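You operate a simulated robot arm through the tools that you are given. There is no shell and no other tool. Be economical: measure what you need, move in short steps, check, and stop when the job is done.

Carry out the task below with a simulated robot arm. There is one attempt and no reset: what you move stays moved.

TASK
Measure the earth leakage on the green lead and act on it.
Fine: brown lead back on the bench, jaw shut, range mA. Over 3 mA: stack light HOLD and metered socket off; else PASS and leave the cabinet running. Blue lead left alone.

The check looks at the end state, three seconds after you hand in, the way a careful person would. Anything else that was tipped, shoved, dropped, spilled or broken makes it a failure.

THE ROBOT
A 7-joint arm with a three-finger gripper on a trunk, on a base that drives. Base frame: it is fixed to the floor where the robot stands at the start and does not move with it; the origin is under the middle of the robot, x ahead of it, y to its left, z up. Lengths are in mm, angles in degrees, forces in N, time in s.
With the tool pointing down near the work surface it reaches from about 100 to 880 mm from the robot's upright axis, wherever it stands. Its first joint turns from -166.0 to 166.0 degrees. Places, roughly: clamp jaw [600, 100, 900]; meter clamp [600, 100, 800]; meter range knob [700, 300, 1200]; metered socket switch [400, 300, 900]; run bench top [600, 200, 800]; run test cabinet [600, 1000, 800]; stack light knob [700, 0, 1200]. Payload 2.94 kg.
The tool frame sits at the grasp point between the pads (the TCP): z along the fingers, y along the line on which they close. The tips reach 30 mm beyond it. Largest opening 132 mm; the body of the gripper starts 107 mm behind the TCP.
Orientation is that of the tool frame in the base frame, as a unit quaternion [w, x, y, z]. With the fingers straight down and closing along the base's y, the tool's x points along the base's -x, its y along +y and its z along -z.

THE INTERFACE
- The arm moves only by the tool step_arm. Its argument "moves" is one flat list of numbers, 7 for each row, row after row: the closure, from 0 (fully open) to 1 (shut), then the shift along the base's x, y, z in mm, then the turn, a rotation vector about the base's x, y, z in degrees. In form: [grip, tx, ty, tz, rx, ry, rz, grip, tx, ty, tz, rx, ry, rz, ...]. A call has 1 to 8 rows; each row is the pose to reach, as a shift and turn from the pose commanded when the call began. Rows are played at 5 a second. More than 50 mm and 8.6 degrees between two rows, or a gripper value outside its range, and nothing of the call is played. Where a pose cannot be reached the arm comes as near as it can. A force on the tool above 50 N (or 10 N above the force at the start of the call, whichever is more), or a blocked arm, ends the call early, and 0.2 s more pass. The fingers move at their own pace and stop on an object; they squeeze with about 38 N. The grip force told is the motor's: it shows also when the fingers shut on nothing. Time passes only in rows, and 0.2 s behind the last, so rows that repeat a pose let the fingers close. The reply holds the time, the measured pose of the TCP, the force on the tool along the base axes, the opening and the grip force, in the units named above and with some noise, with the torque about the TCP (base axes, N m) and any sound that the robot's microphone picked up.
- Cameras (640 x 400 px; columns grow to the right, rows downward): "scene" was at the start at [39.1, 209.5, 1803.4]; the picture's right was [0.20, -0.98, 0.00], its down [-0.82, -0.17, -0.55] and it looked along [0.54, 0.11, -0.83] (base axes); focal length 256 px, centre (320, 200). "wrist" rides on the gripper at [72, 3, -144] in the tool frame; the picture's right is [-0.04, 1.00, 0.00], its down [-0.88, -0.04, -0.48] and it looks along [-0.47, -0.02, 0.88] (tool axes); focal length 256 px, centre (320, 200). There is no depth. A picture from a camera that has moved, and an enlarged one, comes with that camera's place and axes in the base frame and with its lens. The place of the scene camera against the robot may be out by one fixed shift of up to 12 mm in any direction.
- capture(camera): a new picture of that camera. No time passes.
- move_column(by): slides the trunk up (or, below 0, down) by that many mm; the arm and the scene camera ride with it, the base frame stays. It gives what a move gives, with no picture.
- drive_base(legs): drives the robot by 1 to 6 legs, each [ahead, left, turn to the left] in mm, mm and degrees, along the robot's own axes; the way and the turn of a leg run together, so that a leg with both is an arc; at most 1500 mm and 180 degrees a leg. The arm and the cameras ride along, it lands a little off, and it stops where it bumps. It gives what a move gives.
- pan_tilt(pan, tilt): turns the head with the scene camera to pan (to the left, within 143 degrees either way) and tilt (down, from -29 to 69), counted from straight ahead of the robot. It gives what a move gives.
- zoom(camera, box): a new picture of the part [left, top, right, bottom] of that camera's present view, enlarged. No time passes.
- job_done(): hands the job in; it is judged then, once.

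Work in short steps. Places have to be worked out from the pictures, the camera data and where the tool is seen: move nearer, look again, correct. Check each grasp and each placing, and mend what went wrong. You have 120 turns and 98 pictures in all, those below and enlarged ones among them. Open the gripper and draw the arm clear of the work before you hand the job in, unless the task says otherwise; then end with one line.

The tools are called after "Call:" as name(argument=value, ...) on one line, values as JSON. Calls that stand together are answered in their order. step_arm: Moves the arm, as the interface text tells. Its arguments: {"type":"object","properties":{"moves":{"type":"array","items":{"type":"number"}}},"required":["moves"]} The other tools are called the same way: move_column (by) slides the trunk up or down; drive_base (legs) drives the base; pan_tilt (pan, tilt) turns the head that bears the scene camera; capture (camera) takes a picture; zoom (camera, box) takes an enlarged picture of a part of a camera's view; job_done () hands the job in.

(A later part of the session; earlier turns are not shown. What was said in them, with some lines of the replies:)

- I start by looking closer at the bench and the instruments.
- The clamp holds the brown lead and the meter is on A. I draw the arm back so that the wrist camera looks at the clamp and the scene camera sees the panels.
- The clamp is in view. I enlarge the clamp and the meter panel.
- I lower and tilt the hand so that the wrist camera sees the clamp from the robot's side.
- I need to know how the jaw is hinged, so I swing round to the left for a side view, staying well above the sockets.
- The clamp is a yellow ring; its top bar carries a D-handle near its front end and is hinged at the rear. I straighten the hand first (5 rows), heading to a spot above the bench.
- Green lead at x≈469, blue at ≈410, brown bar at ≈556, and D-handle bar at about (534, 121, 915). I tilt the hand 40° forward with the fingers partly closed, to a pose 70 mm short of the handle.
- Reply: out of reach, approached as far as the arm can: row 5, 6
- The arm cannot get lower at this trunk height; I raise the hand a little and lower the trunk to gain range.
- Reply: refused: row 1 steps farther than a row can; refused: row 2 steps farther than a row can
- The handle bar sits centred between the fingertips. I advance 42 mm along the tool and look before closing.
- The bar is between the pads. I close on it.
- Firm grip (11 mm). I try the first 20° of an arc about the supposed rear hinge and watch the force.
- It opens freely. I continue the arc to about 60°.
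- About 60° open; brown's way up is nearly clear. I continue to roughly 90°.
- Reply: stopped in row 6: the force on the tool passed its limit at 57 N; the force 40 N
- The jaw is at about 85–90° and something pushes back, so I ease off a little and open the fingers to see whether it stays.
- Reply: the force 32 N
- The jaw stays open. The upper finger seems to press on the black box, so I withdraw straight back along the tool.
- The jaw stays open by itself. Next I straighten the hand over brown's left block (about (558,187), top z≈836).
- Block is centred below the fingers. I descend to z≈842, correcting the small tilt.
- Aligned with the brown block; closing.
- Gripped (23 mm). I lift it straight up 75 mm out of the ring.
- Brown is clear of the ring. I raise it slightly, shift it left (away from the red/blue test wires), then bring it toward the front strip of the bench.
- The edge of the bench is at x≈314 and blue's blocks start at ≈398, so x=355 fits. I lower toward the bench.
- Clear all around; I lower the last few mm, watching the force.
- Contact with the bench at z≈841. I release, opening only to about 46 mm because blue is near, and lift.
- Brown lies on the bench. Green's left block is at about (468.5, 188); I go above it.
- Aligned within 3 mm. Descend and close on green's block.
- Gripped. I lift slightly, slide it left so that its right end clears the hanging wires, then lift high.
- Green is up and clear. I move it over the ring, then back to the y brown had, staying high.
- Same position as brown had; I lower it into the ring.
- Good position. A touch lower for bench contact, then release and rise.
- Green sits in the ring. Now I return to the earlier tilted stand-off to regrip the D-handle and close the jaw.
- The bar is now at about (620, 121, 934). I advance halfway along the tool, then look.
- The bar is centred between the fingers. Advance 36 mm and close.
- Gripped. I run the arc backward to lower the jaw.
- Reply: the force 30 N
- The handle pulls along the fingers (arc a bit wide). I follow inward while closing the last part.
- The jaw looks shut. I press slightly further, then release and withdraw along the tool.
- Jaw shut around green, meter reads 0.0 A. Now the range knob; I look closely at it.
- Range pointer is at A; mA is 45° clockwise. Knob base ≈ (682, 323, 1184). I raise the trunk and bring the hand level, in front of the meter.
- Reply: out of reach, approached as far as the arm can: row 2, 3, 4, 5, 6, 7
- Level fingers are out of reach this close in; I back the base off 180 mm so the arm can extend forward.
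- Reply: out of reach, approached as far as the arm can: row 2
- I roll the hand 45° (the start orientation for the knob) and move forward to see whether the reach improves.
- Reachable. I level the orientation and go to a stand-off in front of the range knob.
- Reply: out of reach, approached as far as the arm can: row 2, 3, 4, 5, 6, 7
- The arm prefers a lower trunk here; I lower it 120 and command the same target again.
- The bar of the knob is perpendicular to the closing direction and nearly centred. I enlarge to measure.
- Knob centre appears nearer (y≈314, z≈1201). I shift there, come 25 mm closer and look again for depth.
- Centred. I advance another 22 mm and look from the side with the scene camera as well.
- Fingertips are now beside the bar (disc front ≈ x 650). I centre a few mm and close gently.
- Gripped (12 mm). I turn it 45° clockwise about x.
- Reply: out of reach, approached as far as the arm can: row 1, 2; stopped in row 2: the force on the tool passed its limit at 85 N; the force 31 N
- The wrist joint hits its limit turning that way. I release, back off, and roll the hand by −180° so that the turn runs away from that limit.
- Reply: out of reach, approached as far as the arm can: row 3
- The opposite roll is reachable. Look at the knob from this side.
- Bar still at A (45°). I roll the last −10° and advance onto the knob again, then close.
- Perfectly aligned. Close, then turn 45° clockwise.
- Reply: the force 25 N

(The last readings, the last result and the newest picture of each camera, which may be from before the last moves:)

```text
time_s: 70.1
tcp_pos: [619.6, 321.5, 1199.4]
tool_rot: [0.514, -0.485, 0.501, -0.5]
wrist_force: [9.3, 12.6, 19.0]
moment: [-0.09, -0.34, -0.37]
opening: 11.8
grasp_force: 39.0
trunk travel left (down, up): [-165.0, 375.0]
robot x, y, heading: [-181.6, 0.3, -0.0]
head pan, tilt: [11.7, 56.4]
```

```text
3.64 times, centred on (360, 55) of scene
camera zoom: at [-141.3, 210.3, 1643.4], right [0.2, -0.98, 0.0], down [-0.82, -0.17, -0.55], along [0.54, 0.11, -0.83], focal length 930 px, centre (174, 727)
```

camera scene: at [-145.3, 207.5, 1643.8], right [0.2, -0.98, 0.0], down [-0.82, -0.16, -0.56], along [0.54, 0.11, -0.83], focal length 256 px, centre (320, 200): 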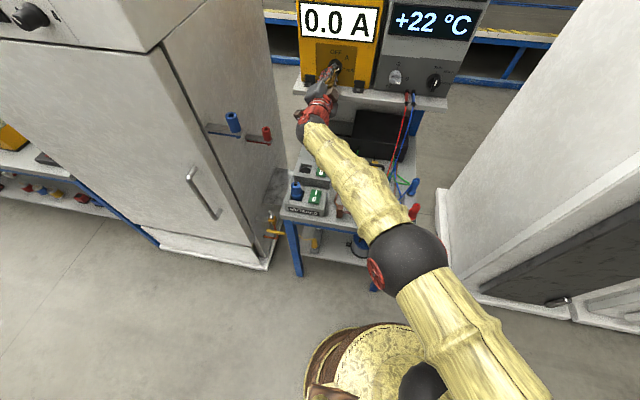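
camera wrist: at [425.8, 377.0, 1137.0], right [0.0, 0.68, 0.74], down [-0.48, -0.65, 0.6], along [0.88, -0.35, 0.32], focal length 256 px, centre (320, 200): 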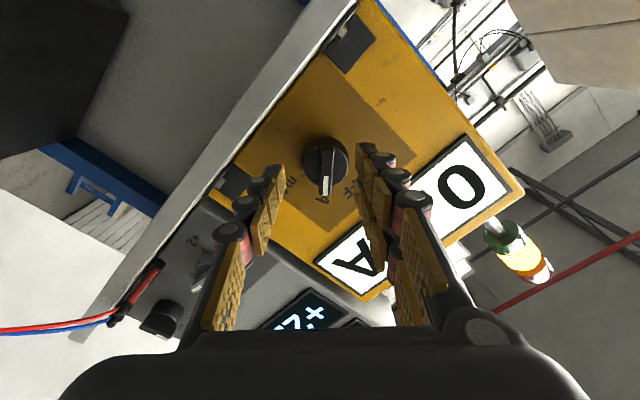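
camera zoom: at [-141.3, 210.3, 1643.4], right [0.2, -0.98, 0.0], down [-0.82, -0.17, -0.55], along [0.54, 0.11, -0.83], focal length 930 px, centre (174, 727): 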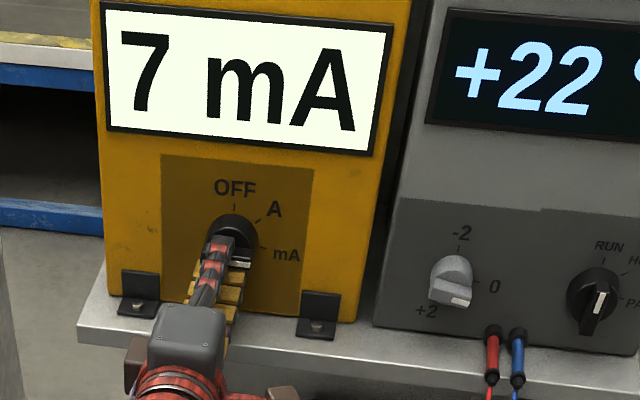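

Meter reads 7 mA (> 3 mA): HOLD and metered socket off. I release the knob, back off and check it stays at mA.

Call:
step_arm(moves=[0.9, 0, 0, 0, 0, 0, 0, 0.62, 0, 0, 0, 0, 0, 0, 0.62, 0, 0, 0, 0, 0, 0, 0.62, -30, 0, 0, 0, 0, 0, 0.62, -60, 0, 0, 0, 0, 0, 0.62, -60, -40, -10, 0, 0, 0, 0.62, -60, -80, -10, 0, 0, 0])

Call:
zoom(camera="scene", box=[280, 0, 480, 120])

```text
time_s: 71.7
tcp_pos: [558.0, 240.5, 1187.1]
tool_rot: [0.512, -0.487, 0.5, -0.501]
wrist_force: [0.5, 0.9, 0.4]
moment: [0.03, 0.0, -0.02]
opening: 50.2
grasp_force: 0.0
trunk travel left (down, up): [-165.0, 375.0]
robot x, y, heading: [-178.3, -1.5, -0.2]
head pan, tilt: [11.7, 56.4]
```

```text
3.20 times, centred on (380, 60) of scene
camera zoom: at [-140.7, 209.1, 1643.4], right [0.2, -0.98, 0.0], down [-0.82, -0.17, -0.55], along [0.54, 0.11, -0.83], focal length 819 px, centre (128, 648)
```

zoom: 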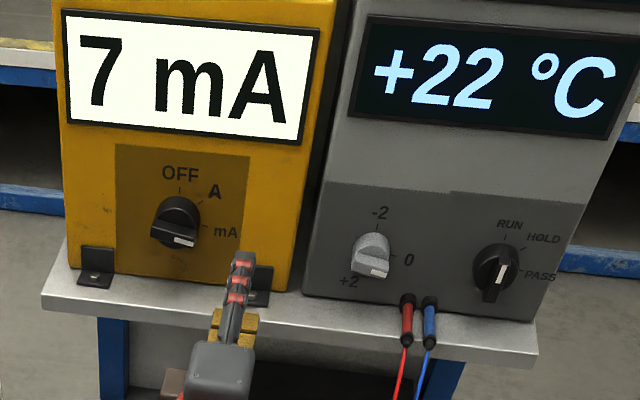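

Stays at mA, 7 mA. Next the stack-light knob near (650, 12, 1185), bar vertical at RUN. I move in front of it, rolling the hand −90°.

Call:
step_arm(moves=[0.62, -10, -28, 0, -8.2, 0, 0, 0.62, -18, -56, 0, -16.4, 0, 0, 0.62, -18, -84, 0, -24.6, 0, 0, 0.62, -18, -112, 0, -32.8, 0, 0, 0.62, -18, -140, 0, -41, 0, 0, 0.62, -18, -168, 0, -49.2, 0, 0, 0.62, -18, -196, 0, -57.4, 0, 0, 0.62, -18, -226, 0, -65.6, 0, 0])

Call:
step_arm(moves=[0.62, 0, 0, 0, -8.2, 0, 0, 0.62, 0, 0, 0, -16.4, 0, 0, 0.62, 0, 0, 0, -24, 0, 0, 0.62, 0, 0, 0, -24, 0, 0])

Call:
capture(camera="wrist")

```text
time_s: 73.5
tcp_pos: [538.5, 50.0, 1195.6]
tool_rot: [-0.152, 0.687, -0.164, 0.692]
wrist_force: [-0.1, 0.4, -0.1]
moment: [0.0, -0.01, 0.04]
opening: 50.2
grasp_force: 0.0
out of reach, approached as far as the arm can: row 7, 8
trunk travel left (down, up): [-165.0, 375.0]
robot x, y, heading: [-182.8, -0.6, -0.4]
head pan, tilt: [11.7, 56.4]
```

```text
time_s: 74.5
tcp_pos: [537.7, 64.3, 1200.3]
tool_rot: [-0.014, 0.708, -0.009, 0.706]
wrist_force: [0.8, 0.6, 0.0]
moment: [-0.03, 0.02, -0.01]
opening: 50.2
grasp_force: 0.1
out of reach, approached as far as the arm can: row 1, 2, 3, 4
trunk travel left (down, up): [-165.0, 375.0]
robot x, y, heading: [-176.5, 3.1, -0.4]
head pan, tilt: [11.7, 56.4]
```

```text
23 pictures are left
camera wrist: at [393.6, 57.8, 1272.5], right [0.01, -1.0, -0.08], down [-0.48, 0.06, -0.88], along [0.88, 0.04, -0.48], focal length 256 px, centre (320, 200)
```

wrist: 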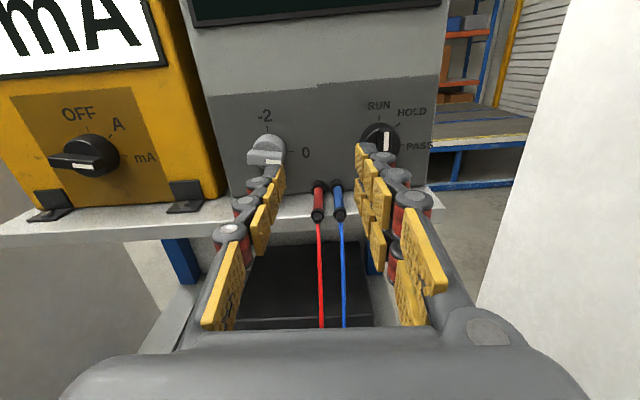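

Too folded for this spot; I back the base 90 mm more and then move right in front of the knob.

Call:
drive_base(legs=[[-90, 0, 0]])

Call:
step_arm(moves=[0.62, 30, -15, -3, 0, 0, 0, 0.62, 65, -30, -6, 0, 0, 0, 0.62, 100, -45, -10, -1, 0, 0, 0.62, 110, -50, -10, -1, 0, 0, 0.62, 110, -50, -10, -1, 0, 0])

Call:
zoom(camera="wrist", box=[210, 60, 430, 220])

```text
time_s: 75.6
tcp_pos: [450.3, 65.9, 1202.1]
tool_rot: [-0.014, 0.707, -0.01, 0.707]
wrist_force: [0.5, -0.1, 0.3]
moment: [-0.02, 0.02, -0.03]
opening: 50.3
grasp_force: 0.1
trunk travel left (down, up): [-165.0, 375.0]
robot x, y, heading: [-267.2, 2.8, -0.4]
head pan, tilt: [11.7, 56.4]
```

```text
time_s: 76.8
tcp_pos: [561.1, 41.7, 1200.1]
tool_rot: [0.004, 0.71, -0.015, 0.704]
wrist_force: [-0.4, -0.4, 0.1]
moment: [0.0, 0.03, -0.03]
opening: 50.3
grasp_force: 0.1
out of reach, approached as far as the arm can: row 1, 2, 3, 4, 5
trunk travel left (down, up): [-165.0, 375.0]
robot x, y, heading: [-270.6, 2.8, -0.2]
head pan, tilt: [11.7, 56.4]
```

```text
2.50 times, centred on (320, 140) of wrist
camera zoom: at [417.1, 39.8, 1272.5], right [-0.03, -1.0, -0.06], down [-0.48, 0.06, -0.87], along [0.88, 0.0, -0.48], focal length 640 px, centre (320, 350)
```

zoom: 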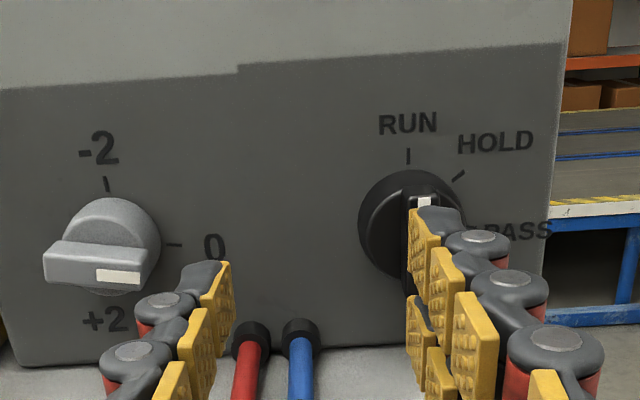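

The remaining limit is lateral; I shift the base 45 mm to the right instead.

Call:
drive_base(legs=[[0, -45, 0]])

Call:
step_arm(moves=[0.62, 0, 8, -4, 0, 0, 0, 0.62, 0, 12, -7, 0, 0, 0, 0.62, 0, 12, -7, 0, 0, 0])

Call:
zoom(camera="wrist", box=[210, 60, 430, 220])

```text
time_s: 77.7
tcp_pos: [560.6, -4.7, 1199.4]
tool_rot: [0.004, 0.711, -0.016, 0.703]
wrist_force: [0.4, 0.2, -0.4]
moment: [0.0, 0.02, -0.02]
opening: 50.4
grasp_force: 0.2
trunk travel left (down, up): [-165.0, 375.0]
robot x, y, heading: [-268.4, -41.7, -0.1]
head pan, tilt: [11.7, 56.4]
```

```text
time_s: 78.5
tcp_pos: [560.8, 7.7, 1193.4]
tool_rot: [0.004, 0.711, -0.016, 0.703]
wrist_force: [0.1, 0.0, -0.4]
moment: [0.01, 0.02, 0.01]
opening: 49.9
grasp_force: 0.0
trunk travel left (down, up): [-165.0, 375.0]
robot x, y, heading: [-268.0, -45.5, -0.0]
head pan, tilt: [11.7, 56.4]
```

```text
2.50 times, centred on (320, 140) of wrist
camera zoom: at [417.1, 7.0, 1265.9], right [-0.03, -1.0, -0.06], down [-0.48, 0.07, -0.87], along [0.88, 0.0, -0.48], focal length 640 px, centre (320, 350)
```

zoom: 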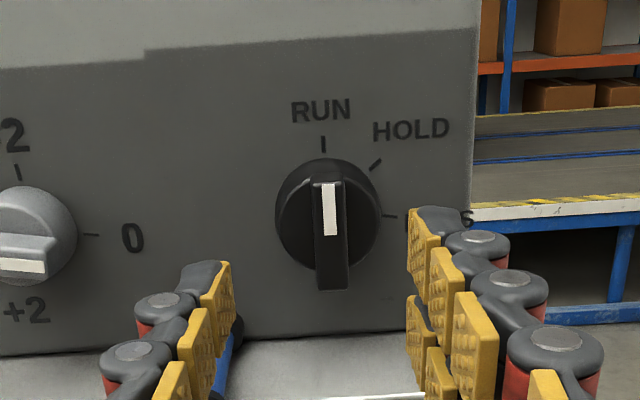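

Knob centre ≈ (y 0, z 1188). I advance with the correction and look again.

Call:
step_arm(moves=[0.62, 15, -4, -2, 0, 0, 0, 0.62, 32, -7.5, -4, 0, 0, 0, 0.62, 48, -7.5, -4, 0, 0, 0, 0.62, 48, -7.5, -4, 0, 0, 0])

Call:
zoom(camera="wrist", box=[210, 60, 430, 220])

```text
time_s: 79.5
tcp_pos: [608.4, 0.3, 1187.3]
tool_rot: [0.005, 0.711, -0.016, 0.703]
wrist_force: [-0.2, 0.9, 0.1]
moment: [0.05, 0.01, 0.04]
opening: 50.0
grasp_force: 0.0
trunk travel left (down, up): [-165.0, 375.0]
robot x, y, heading: [-269.1, -48.5, -0.1]
head pan, tilt: [11.7, 56.4]
```

```text
2.50 times, centred on (320, 140) of wrist
camera zoom: at [464.9, -1.6, 1261.3], right [-0.03, -1.0, -0.06], down [-0.48, 0.07, -0.87], along [0.88, 0.0, -0.48], focal length 640 px, centre (320, 350)
```

zoom: 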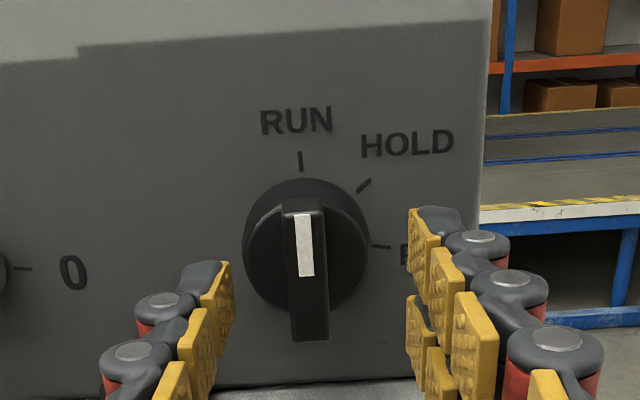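

Needs about 25 mm more and 2–3 mm left.

Call:
step_arm(moves=[0.62, 10, 2.5, 0, 0, 0, 0, 0.62, 18, 2.5, 0, 0, 0, 0, 0.62, 24, 2.5, 1, 0, 0, 0, 0.8, 24, 2.5, 1, 0, 0, 0, 1, 24, 2.5, 1, 0, 0, 0, 1, 24, 2.5, 1, 0, 0, 0, 1, 24, 2.5, 1, 0, 0, 0])

Call:
zoom(camera="wrist", box=[210, 60, 430, 220])

```text
time_s: 81.1
tcp_pos: [633.3, 3.2, 1188.7]
tool_rot: [0.005, 0.711, -0.016, 0.703]
wrist_force: [1.9, 5.0, -1.4]
moment: [-0.01, -0.15, 0.33]
opening: 40.7
grasp_force: 44.4
trunk travel left (down, up): [-165.0, 375.0]
robot x, y, heading: [-270.8, -41.2, -0.3]
head pan, tilt: [11.7, 56.4]
```

```text
2.50 times, centred on (320, 140) of wrist
camera zoom: at [489.4, 2.0, 1261.6], right [-0.03, -1.0, -0.06], down [-0.48, 0.06, -0.87], along [0.87, 0.0, -0.48], focal length 640 px, centre (320, 350)
```

zoom: 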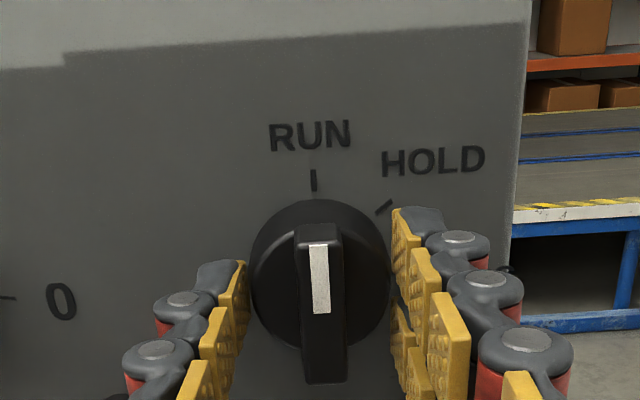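

It closed on the disc (41 mm), so I was too deep. Open, back 11 mm, close again.

Call:
step_arm(moves=[0.62, 0, 0, 0, 0, 0, 0, 0.6, 0, 0, 0, 0, 0, 0, 0.6, -11, 0, 0, 0, 0, 0, 0.8, -11, 0, 0, 0, 0, 0, 1, -11, 0, 0, 0, 0, 0, 1, -11, 0, 0, 0, 0, 0, 1, -11, 0, 0, 0, 0, 0])

Call:
zoom(camera="wrist", box=[210, 60, 430, 220])

```text
time_s: 82.7
tcp_pos: [622.0, 3.2, 1188.5]
tool_rot: [0.004, 0.711, -0.015, 0.703]
wrist_force: [1.6, 1.9, 0.7]
moment: [-0.04, 0.03, 0.22]
opening: 12.1
grasp_force: 23.0
trunk travel left (down, up): [-165.0, 375.0]
robot x, y, heading: [-267.5, -42.5, -0.2]
head pan, tilt: [11.7, 56.4]
```

```text
2.50 times, centred on (320, 140) of wrist
camera zoom: at [478.7, 1.8, 1261.9], right [-0.03, -1.0, -0.06], down [-0.48, 0.06, -0.87], along [0.87, 0.0, -0.48], focal length 640 px, centre (320, 350)
```

zoom: 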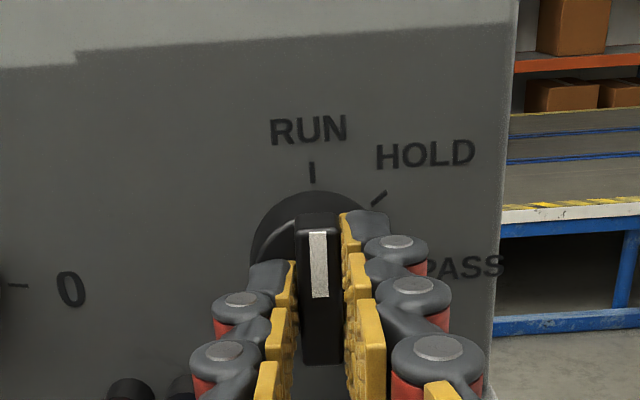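

The bar is gripped (12 mm). Turn 45° clockwise to HOLD.

Call:
step_arm(moves=[1, 0, 0, 0, 8, 0, 0, 1, 0, 0, 0, 16, 0, 0, 1, 0, 0, 0, 24, 0, 0, 1, 0, 0, 0, 32, 0, 0, 1, 0, 0, 0, 40, 0, 0, 1, 0, 0, 0, 45, 0, 0, 1, 0, 0, 0, 45, 0, 0])

Call:
step_arm(moves=[0.9, 0, 0, 0, 0, 0, 0, 0.62, 0, 0, 0, 0, 0, 0, 0.62, 0, 0, 0, 0, 0, 0, 0.62, -30, 0, 0, 0, 0, 0, 0.62, -60, 0, 0, 0, 0, 0])

Call:
zoom(camera="wrist", box=[210, 60, 430, 220])

```text
time_s: 84.3
tcp_pos: [621.2, 3.9, 1189.2]
tool_rot: [-0.269, 0.658, -0.283, 0.644]
wrist_force: [11.1, 8.7, 4.1]
moment: [0.01, -0.48, 0.19]
opening: 12.0
grasp_force: 38.9
trunk travel left (down, up): [-165.0, 375.0]
robot x, y, heading: [-269.5, -46.5, -0.1]
head pan, tilt: [11.7, 56.4]
```

```text
time_s: 85.5
tcp_pos: [561.1, 2.6, 1189.1]
tool_rot: [-0.266, 0.658, -0.286, 0.644]
wrist_force: [-0.7, -0.1, 0.9]
moment: [-0.01, 0.04, 0.0]
opening: 50.1
grasp_force: 0.0
trunk travel left (down, up): [-165.0, 375.0]
robot x, y, heading: [-271.9, -45.1, 0.2]
head pan, tilt: [11.7, 56.4]
```

```text
2.50 times, centred on (320, 140) of wrist
camera zoom: at [416.7, -49.6, 1241.1], right [-0.03, -0.66, -0.75], down [-0.48, 0.67, -0.57], along [0.88, 0.34, -0.34], focal length 640 px, centre (320, 350)
```

zoom: 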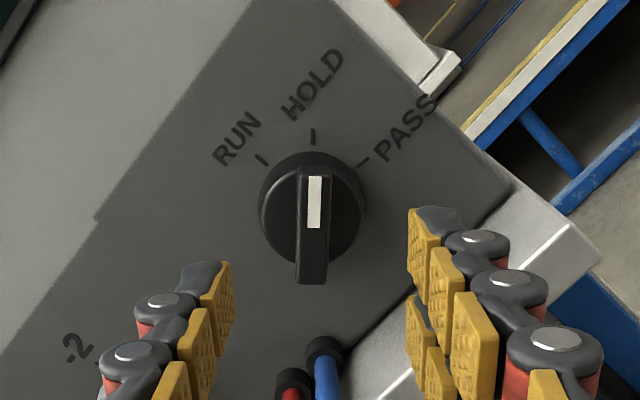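

HOLD is set. Now the metered socket's rocker: I back away and roll the hand toward neutral before pointing it down.

Call:
step_arm(moves=[0.8, -10, 0, 0, 8.5, 0, 0, 1, -20, 0, 0, 17, 0, 0, 1, -30, 10, 0, 25.5, 0, 0, 1, -30, 20, 0, 34, 0, 0, 1, -30, 30, 0, 42.5, 0, 0, 1, -30, 40, 0, 51, 0, 0, 1, -30, 50, 0, 59.5, 0, 0, 1, -30, 60, 0, 68, 0, 0])

Call:
step_arm(moves=[1, -5, 30, 0, 0, 8.5, 0, 1, -10, 60, 0, 0, 17, 0, 1, -20, 90, 0, 0, 25.5, 0, 1, -40, 120, 0, 0, 34, 0, 1, -60, 150, 0, 0, 42.5, 0, 1, -80, 180, 0, 0, 51, 0, 1, -100, 210, 0, 0, 59.5, 0, 1, -130, 230, 0, 0, 68, 0])

```text
time_s: 87.3
tcp_pos: [532.4, 63.4, 1189.5]
tool_rot: [0.59, -0.395, 0.596, -0.374]
wrist_force: [-1.0, -0.3, -0.3]
moment: [-0.03, 0.01, 0.01]
opening: 0.1
grasp_force: 29.0
trunk travel left (down, up): [-165.0, 375.0]
robot x, y, heading: [-269.0, -42.8, -0.3]
head pan, tilt: [11.7, 56.4]
```

```text
time_s: 89.1
tcp_pos: [402.4, 293.7, 1187.1]
tool_rot: [0.155, -0.539, 0.823, -0.09]
wrist_force: [0.5, 0.8, 0.3]
moment: [-0.03, -0.04, 0.04]
opening: 0.2
grasp_force: 28.8
trunk travel left (down, up): [-165.0, 375.0]
robot x, y, heading: [-270.1, -42.9, -0.3]
head pan, tilt: [11.7, 56.4]
```

Call:
step_arm(moves=[1, -10, 0, -30, 0, 7, 0, 1, -20, 0, -60, 0, 14, 0, 1, -30, 0, -95, 0, 20.6, 0, 1, -30, 0, -120, 0, 20.6, 0, 1, -30, 0, -120, 0, 20.6, 0])

Call:
capture(camera="wrist")

Call:
capture(camera="scene")

```text
time_s: 90.3
tcp_pos: [373.4, 292.4, 1070.0]
tool_rot: [0.006, -0.546, 0.838, 0.007]
wrist_force: [0.6, -0.2, -0.3]
moment: [-0.03, -0.01, 0.0]
opening: 0.0
grasp_force: 28.3
trunk travel left (down, up): [-165.0, 375.0]
robot x, y, heading: [-269.4, -45.8, -0.4]
head pan, tilt: [11.7, 56.4]
```

```text
16 pictures are left
camera wrist: at [339.9, 224.2, 1210.6], right [-0.9, 0.44, 0.01], down [0.39, 0.78, 0.49], along [0.21, 0.44, -0.87], focal length 256 px, centre (320, 200)
```

wrist: 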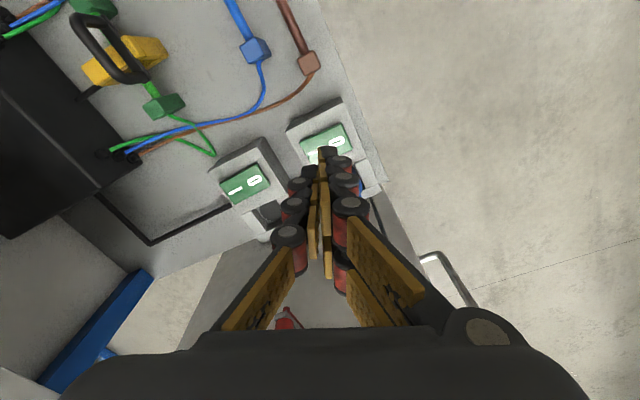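

```text
15 pictures are left
camera scene: at [-229.4, 165.2, 1643.4], right [0.2, -0.98, 0.0], down [-0.82, -0.17, -0.55], along [0.54, 0.11, -0.83], focal length 256 px, centre (320, 200)
```

scene: 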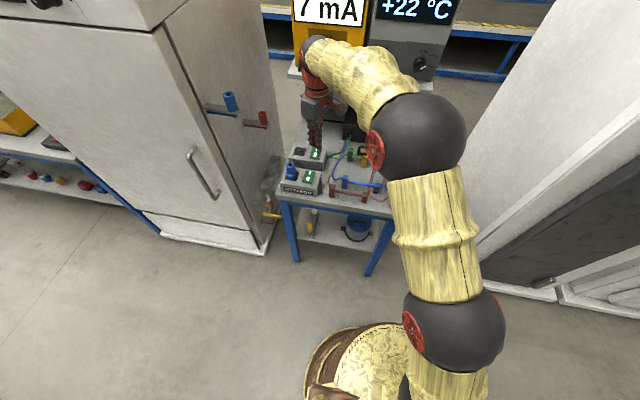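

Call:
zoom(camera="wrist", box=[200, 90, 400, 230])

Call:
zoom(camera="scene", box=[260, 130, 400, 220])

```text
2.86 times, centred on (300, 160) of wrist
camera zoom: at [339.9, 224.2, 1210.6], right [-0.9, 0.44, 0.01], down [0.39, 0.78, 0.49], along [0.21, 0.44, -0.87], focal length 731 px, centre (377, 314)
```

zoom: 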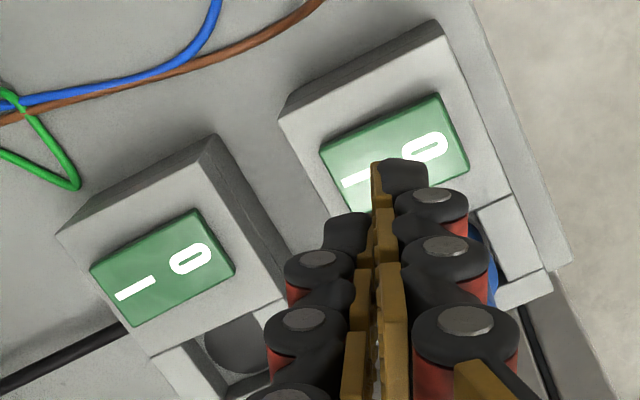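

```text
4.44 times, centred on (330, 175) of scene
camera zoom: at [-229.4, 165.2, 1643.4], right [0.2, -0.98, 0.0], down [-0.82, -0.17, -0.55], along [0.54, 0.11, -0.83], focal length 1137 px, centre (276, 311)
```

zoom: 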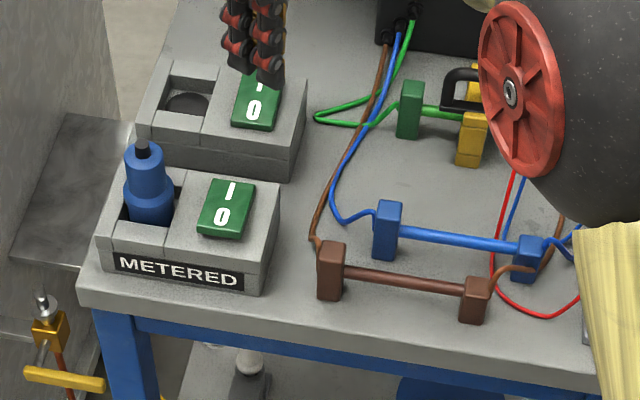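

Metered rocker: "0" end at about (363, 330, ~855), the near end. I go above it with fingers closed.

Call:
step_arm(moves=[1, -6, 20, -40, 0, 0, 0, 1, -11, 38, -80, 0, 0, 0, 1, -11, 38, -120, 0, 0, 0, 1, -11, 38, -150, 0, 0, 0, 1, -11, 38, -150, 0, 0, 0])

Call:
zoom(camera="scene", box=[260, 130, 400, 220])

Call:
zoom(camera="wrist", box=[230, 90, 410, 230])

```text
time_s: 91.5
tcp_pos: [361.1, 332.4, 919.0]
tool_rot: [0.007, -0.545, 0.838, 0.007]
wrist_force: [-0.4, -0.3, 0.5]
moment: [-0.02, 0.0, -0.02]
opening: 0.0
grasp_force: 28.7
trunk travel left (down, up): [-165.0, 375.0]
robot x, y, heading: [-267.6, -40.0, -0.3]
head pan, tilt: [11.7, 56.4]
```

```text
4.44 times, centred on (330, 175) of scene
camera zoom: at [-229.0, 165.4, 1643.4], right [0.2, -0.98, 0.0], down [-0.82, -0.17, -0.55], along [0.54, 0.11, -0.83], focal length 1137 px, centre (276, 311)
```

zoom: 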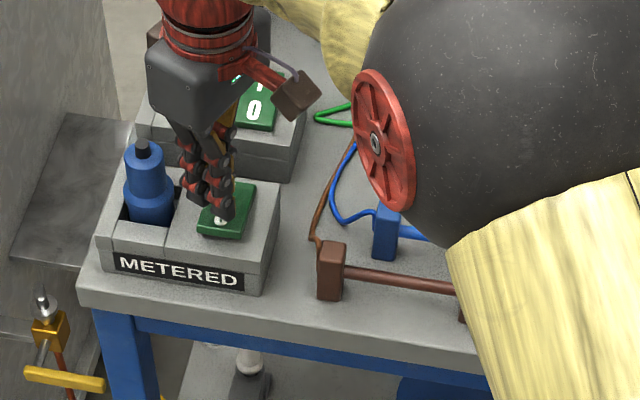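

```text
2.86 times, centred on (320, 160) of wrist
camera zoom: at [327.7, 263.1, 1060.6], right [-0.9, 0.44, 0.01], down [0.39, 0.78, 0.49], along [0.21, 0.44, -0.87], focal length 731 px, centre (320, 314)
```

zoom: 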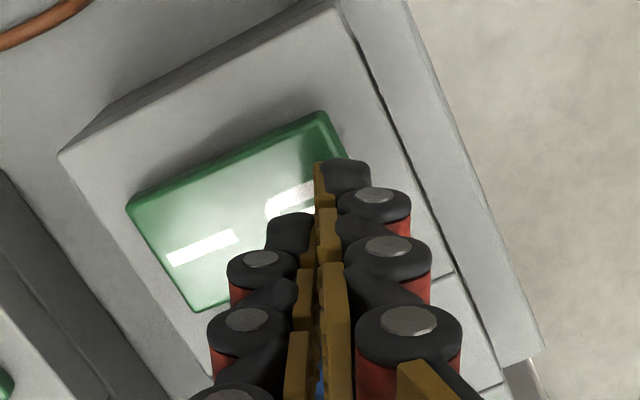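

Tip is right over the "0" end. I press down in small steps.

Call:
step_arm(moves=[1, 2, -2, -15, 0, 0, 0, 1, 2, -2, -26, 0, 0, 0, 1, 2, -2, -31, 0, 0, 0, 1, 2, -2, -35, 0, 0, 0, 1, 2, -2, -39, 0, 0, 0])

```text
time_s: 92.5
tcp_pos: [364.2, 331.2, 894.4]
tool_rot: [0.014, -0.546, 0.838, 0.008]
wrist_force: [-8.7, -4.1, 18.2]
moment: [0.02, 0.02, -0.01]
opening: 0.0
grasp_force: 28.6
trunk travel left (down, up): [-165.0, 375.0]
robot x, y, heading: [-266.6, -47.4, -0.2]
head pan, tilt: [11.7, 56.4]
stopped in row 5: the force on the tool passed its limit at 54 N (the readings are from after the stop); the commanded pose is now the measured one
```

Force built to 54 N. I lift and check the rocker and the meter.

Call:
step_arm(moves=[1, 0, 0, 25, 0, 0, 0, 1, 0, 0, 70, 0, 0, 0, 1, 20, -40, 90, 0, 0, 0, 1, 40, -80, 110, 0, 0, 0])

Call:
zoom(camera="scene", box=[250, 0, 450, 230])

Call:
zoom(camera="scene", box=[270, 130, 350, 200])

```text
time_s: 93.5
tcp_pos: [404.6, 249.8, 999.7]
tool_rot: [0.011, -0.545, 0.838, 0.009]
wrist_force: [-0.4, 0.2, -0.5]
moment: [0.04, 0.0, 0.03]
opening: 0.1
grasp_force: 28.6
trunk travel left (down, up): [-165.0, 375.0]
robot x, y, heading: [-262.2, -44.1, -0.2]
head pan, tilt: [11.7, 56.4]
```

```text
1.74 times, centred on (350, 115) of scene
camera zoom: at [-229.4, 164.7, 1643.4], right [0.2, -0.98, 0.0], down [-0.82, -0.17, -0.55], along [0.54, 0.11, -0.83], focal length 445 px, centre (268, 348)
```

zoom: 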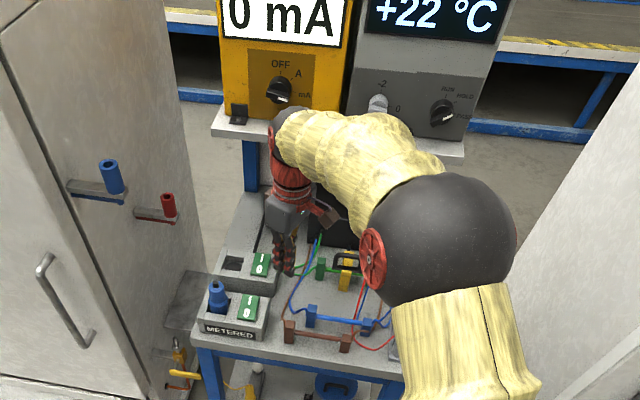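

```text
5.71 times, centred on (310, 165) of scene
camera zoom: at [-229.4, 164.7, 1643.4], right [0.2, -0.98, 0.0], down [-0.82, -0.17, -0.55], along [0.54, 0.11, -0.83], focal length 1462 px, centre (377, 400)
```

zoom: 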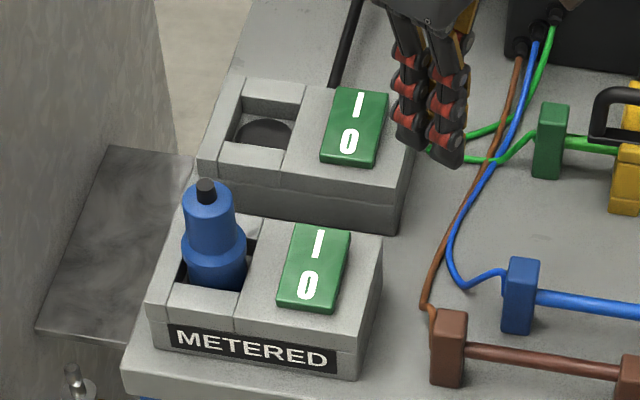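

The meter now reads 0 mA: the metered socket is off and the cabinet current is cut. I open the gripper, draw the arm up and clear, and do a last check.

Call:
step_arm(moves=[1, -5, 0, 45, 0, 0, 0, 0.9, -20, 0, 90, 0, 0, 0, 0.6, -50, -10, 120, 0, 0, 0, 0.3, -90, -20, 135, 0, 0, 0, 0, -130, -30, 140, 0, 0, 0, 0, -130, -30, 140, 0, 0, 0])

Call:
zoom(camera="scene", box=[250, 0, 470, 230])

Call:
capture(camera="wrist")

```text
time_s: 94.9
tcp_pos: [275.3, 220.1, 1140.1]
tool_rot: [0.012, -0.545, 0.838, 0.007]
wrist_force: [-0.4, -0.4, -0.9]
moment: [-0.03, 0.0, 0.05]
opening: 75.3
grasp_force: 0.1
trunk travel left (down, up): [-165.0, 375.0]
robot x, y, heading: [-271.9, -42.2, -0.4]
head pan, tilt: [11.7, 56.4]
```

```text
1.74 times, centred on (360, 115) of scene
camera zoom: at [-229.7, 164.9, 1643.4], right [0.2, -0.98, 0.0], down [-0.82, -0.17, -0.55], along [0.54, 0.11, -0.83], focal length 445 px, centre (250, 348)
```

zoom: 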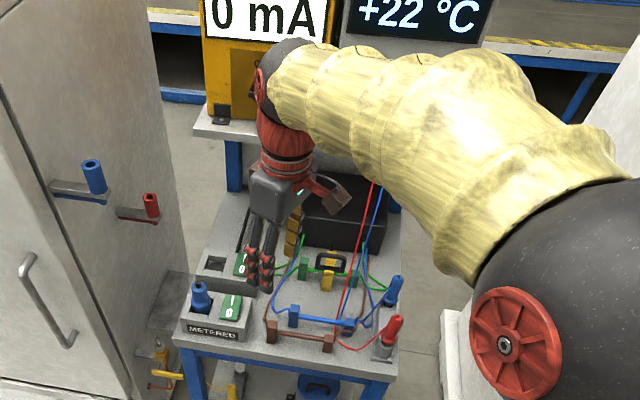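

```text
7 pictures are left
camera wrist: at [241.5, 151.5, 1280.9], right [-0.9, 0.44, 0.0], down [0.39, 0.78, 0.5], along [0.22, 0.45, -0.87], focal length 256 px, centre (320, 200)
```

wrist: 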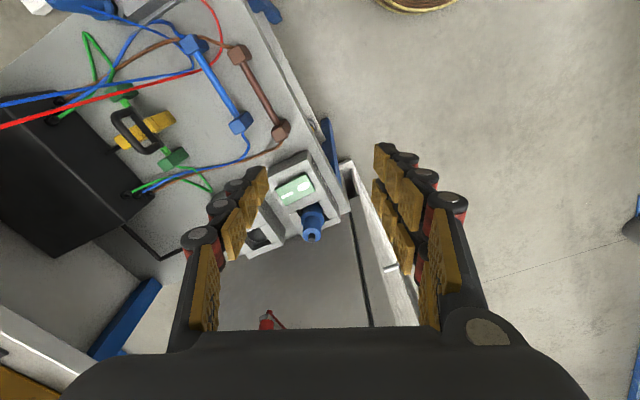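

Brown and blue lie on the bench, the jaw is shut on green, the range is mA, the stack light is at HOLD, the metered socket is off and the arm is clear. I hand in.

Call:
job_done()

```text
The job is handed in.
```

The earth leakage on the green lead measured 7 mA, over the 3 mA limit, so I set the stack light to HOLD and switched the metered socket off. The brown lead is on the bench, the jaw is shut with green left in it, the range is mA, and blue was not touched.
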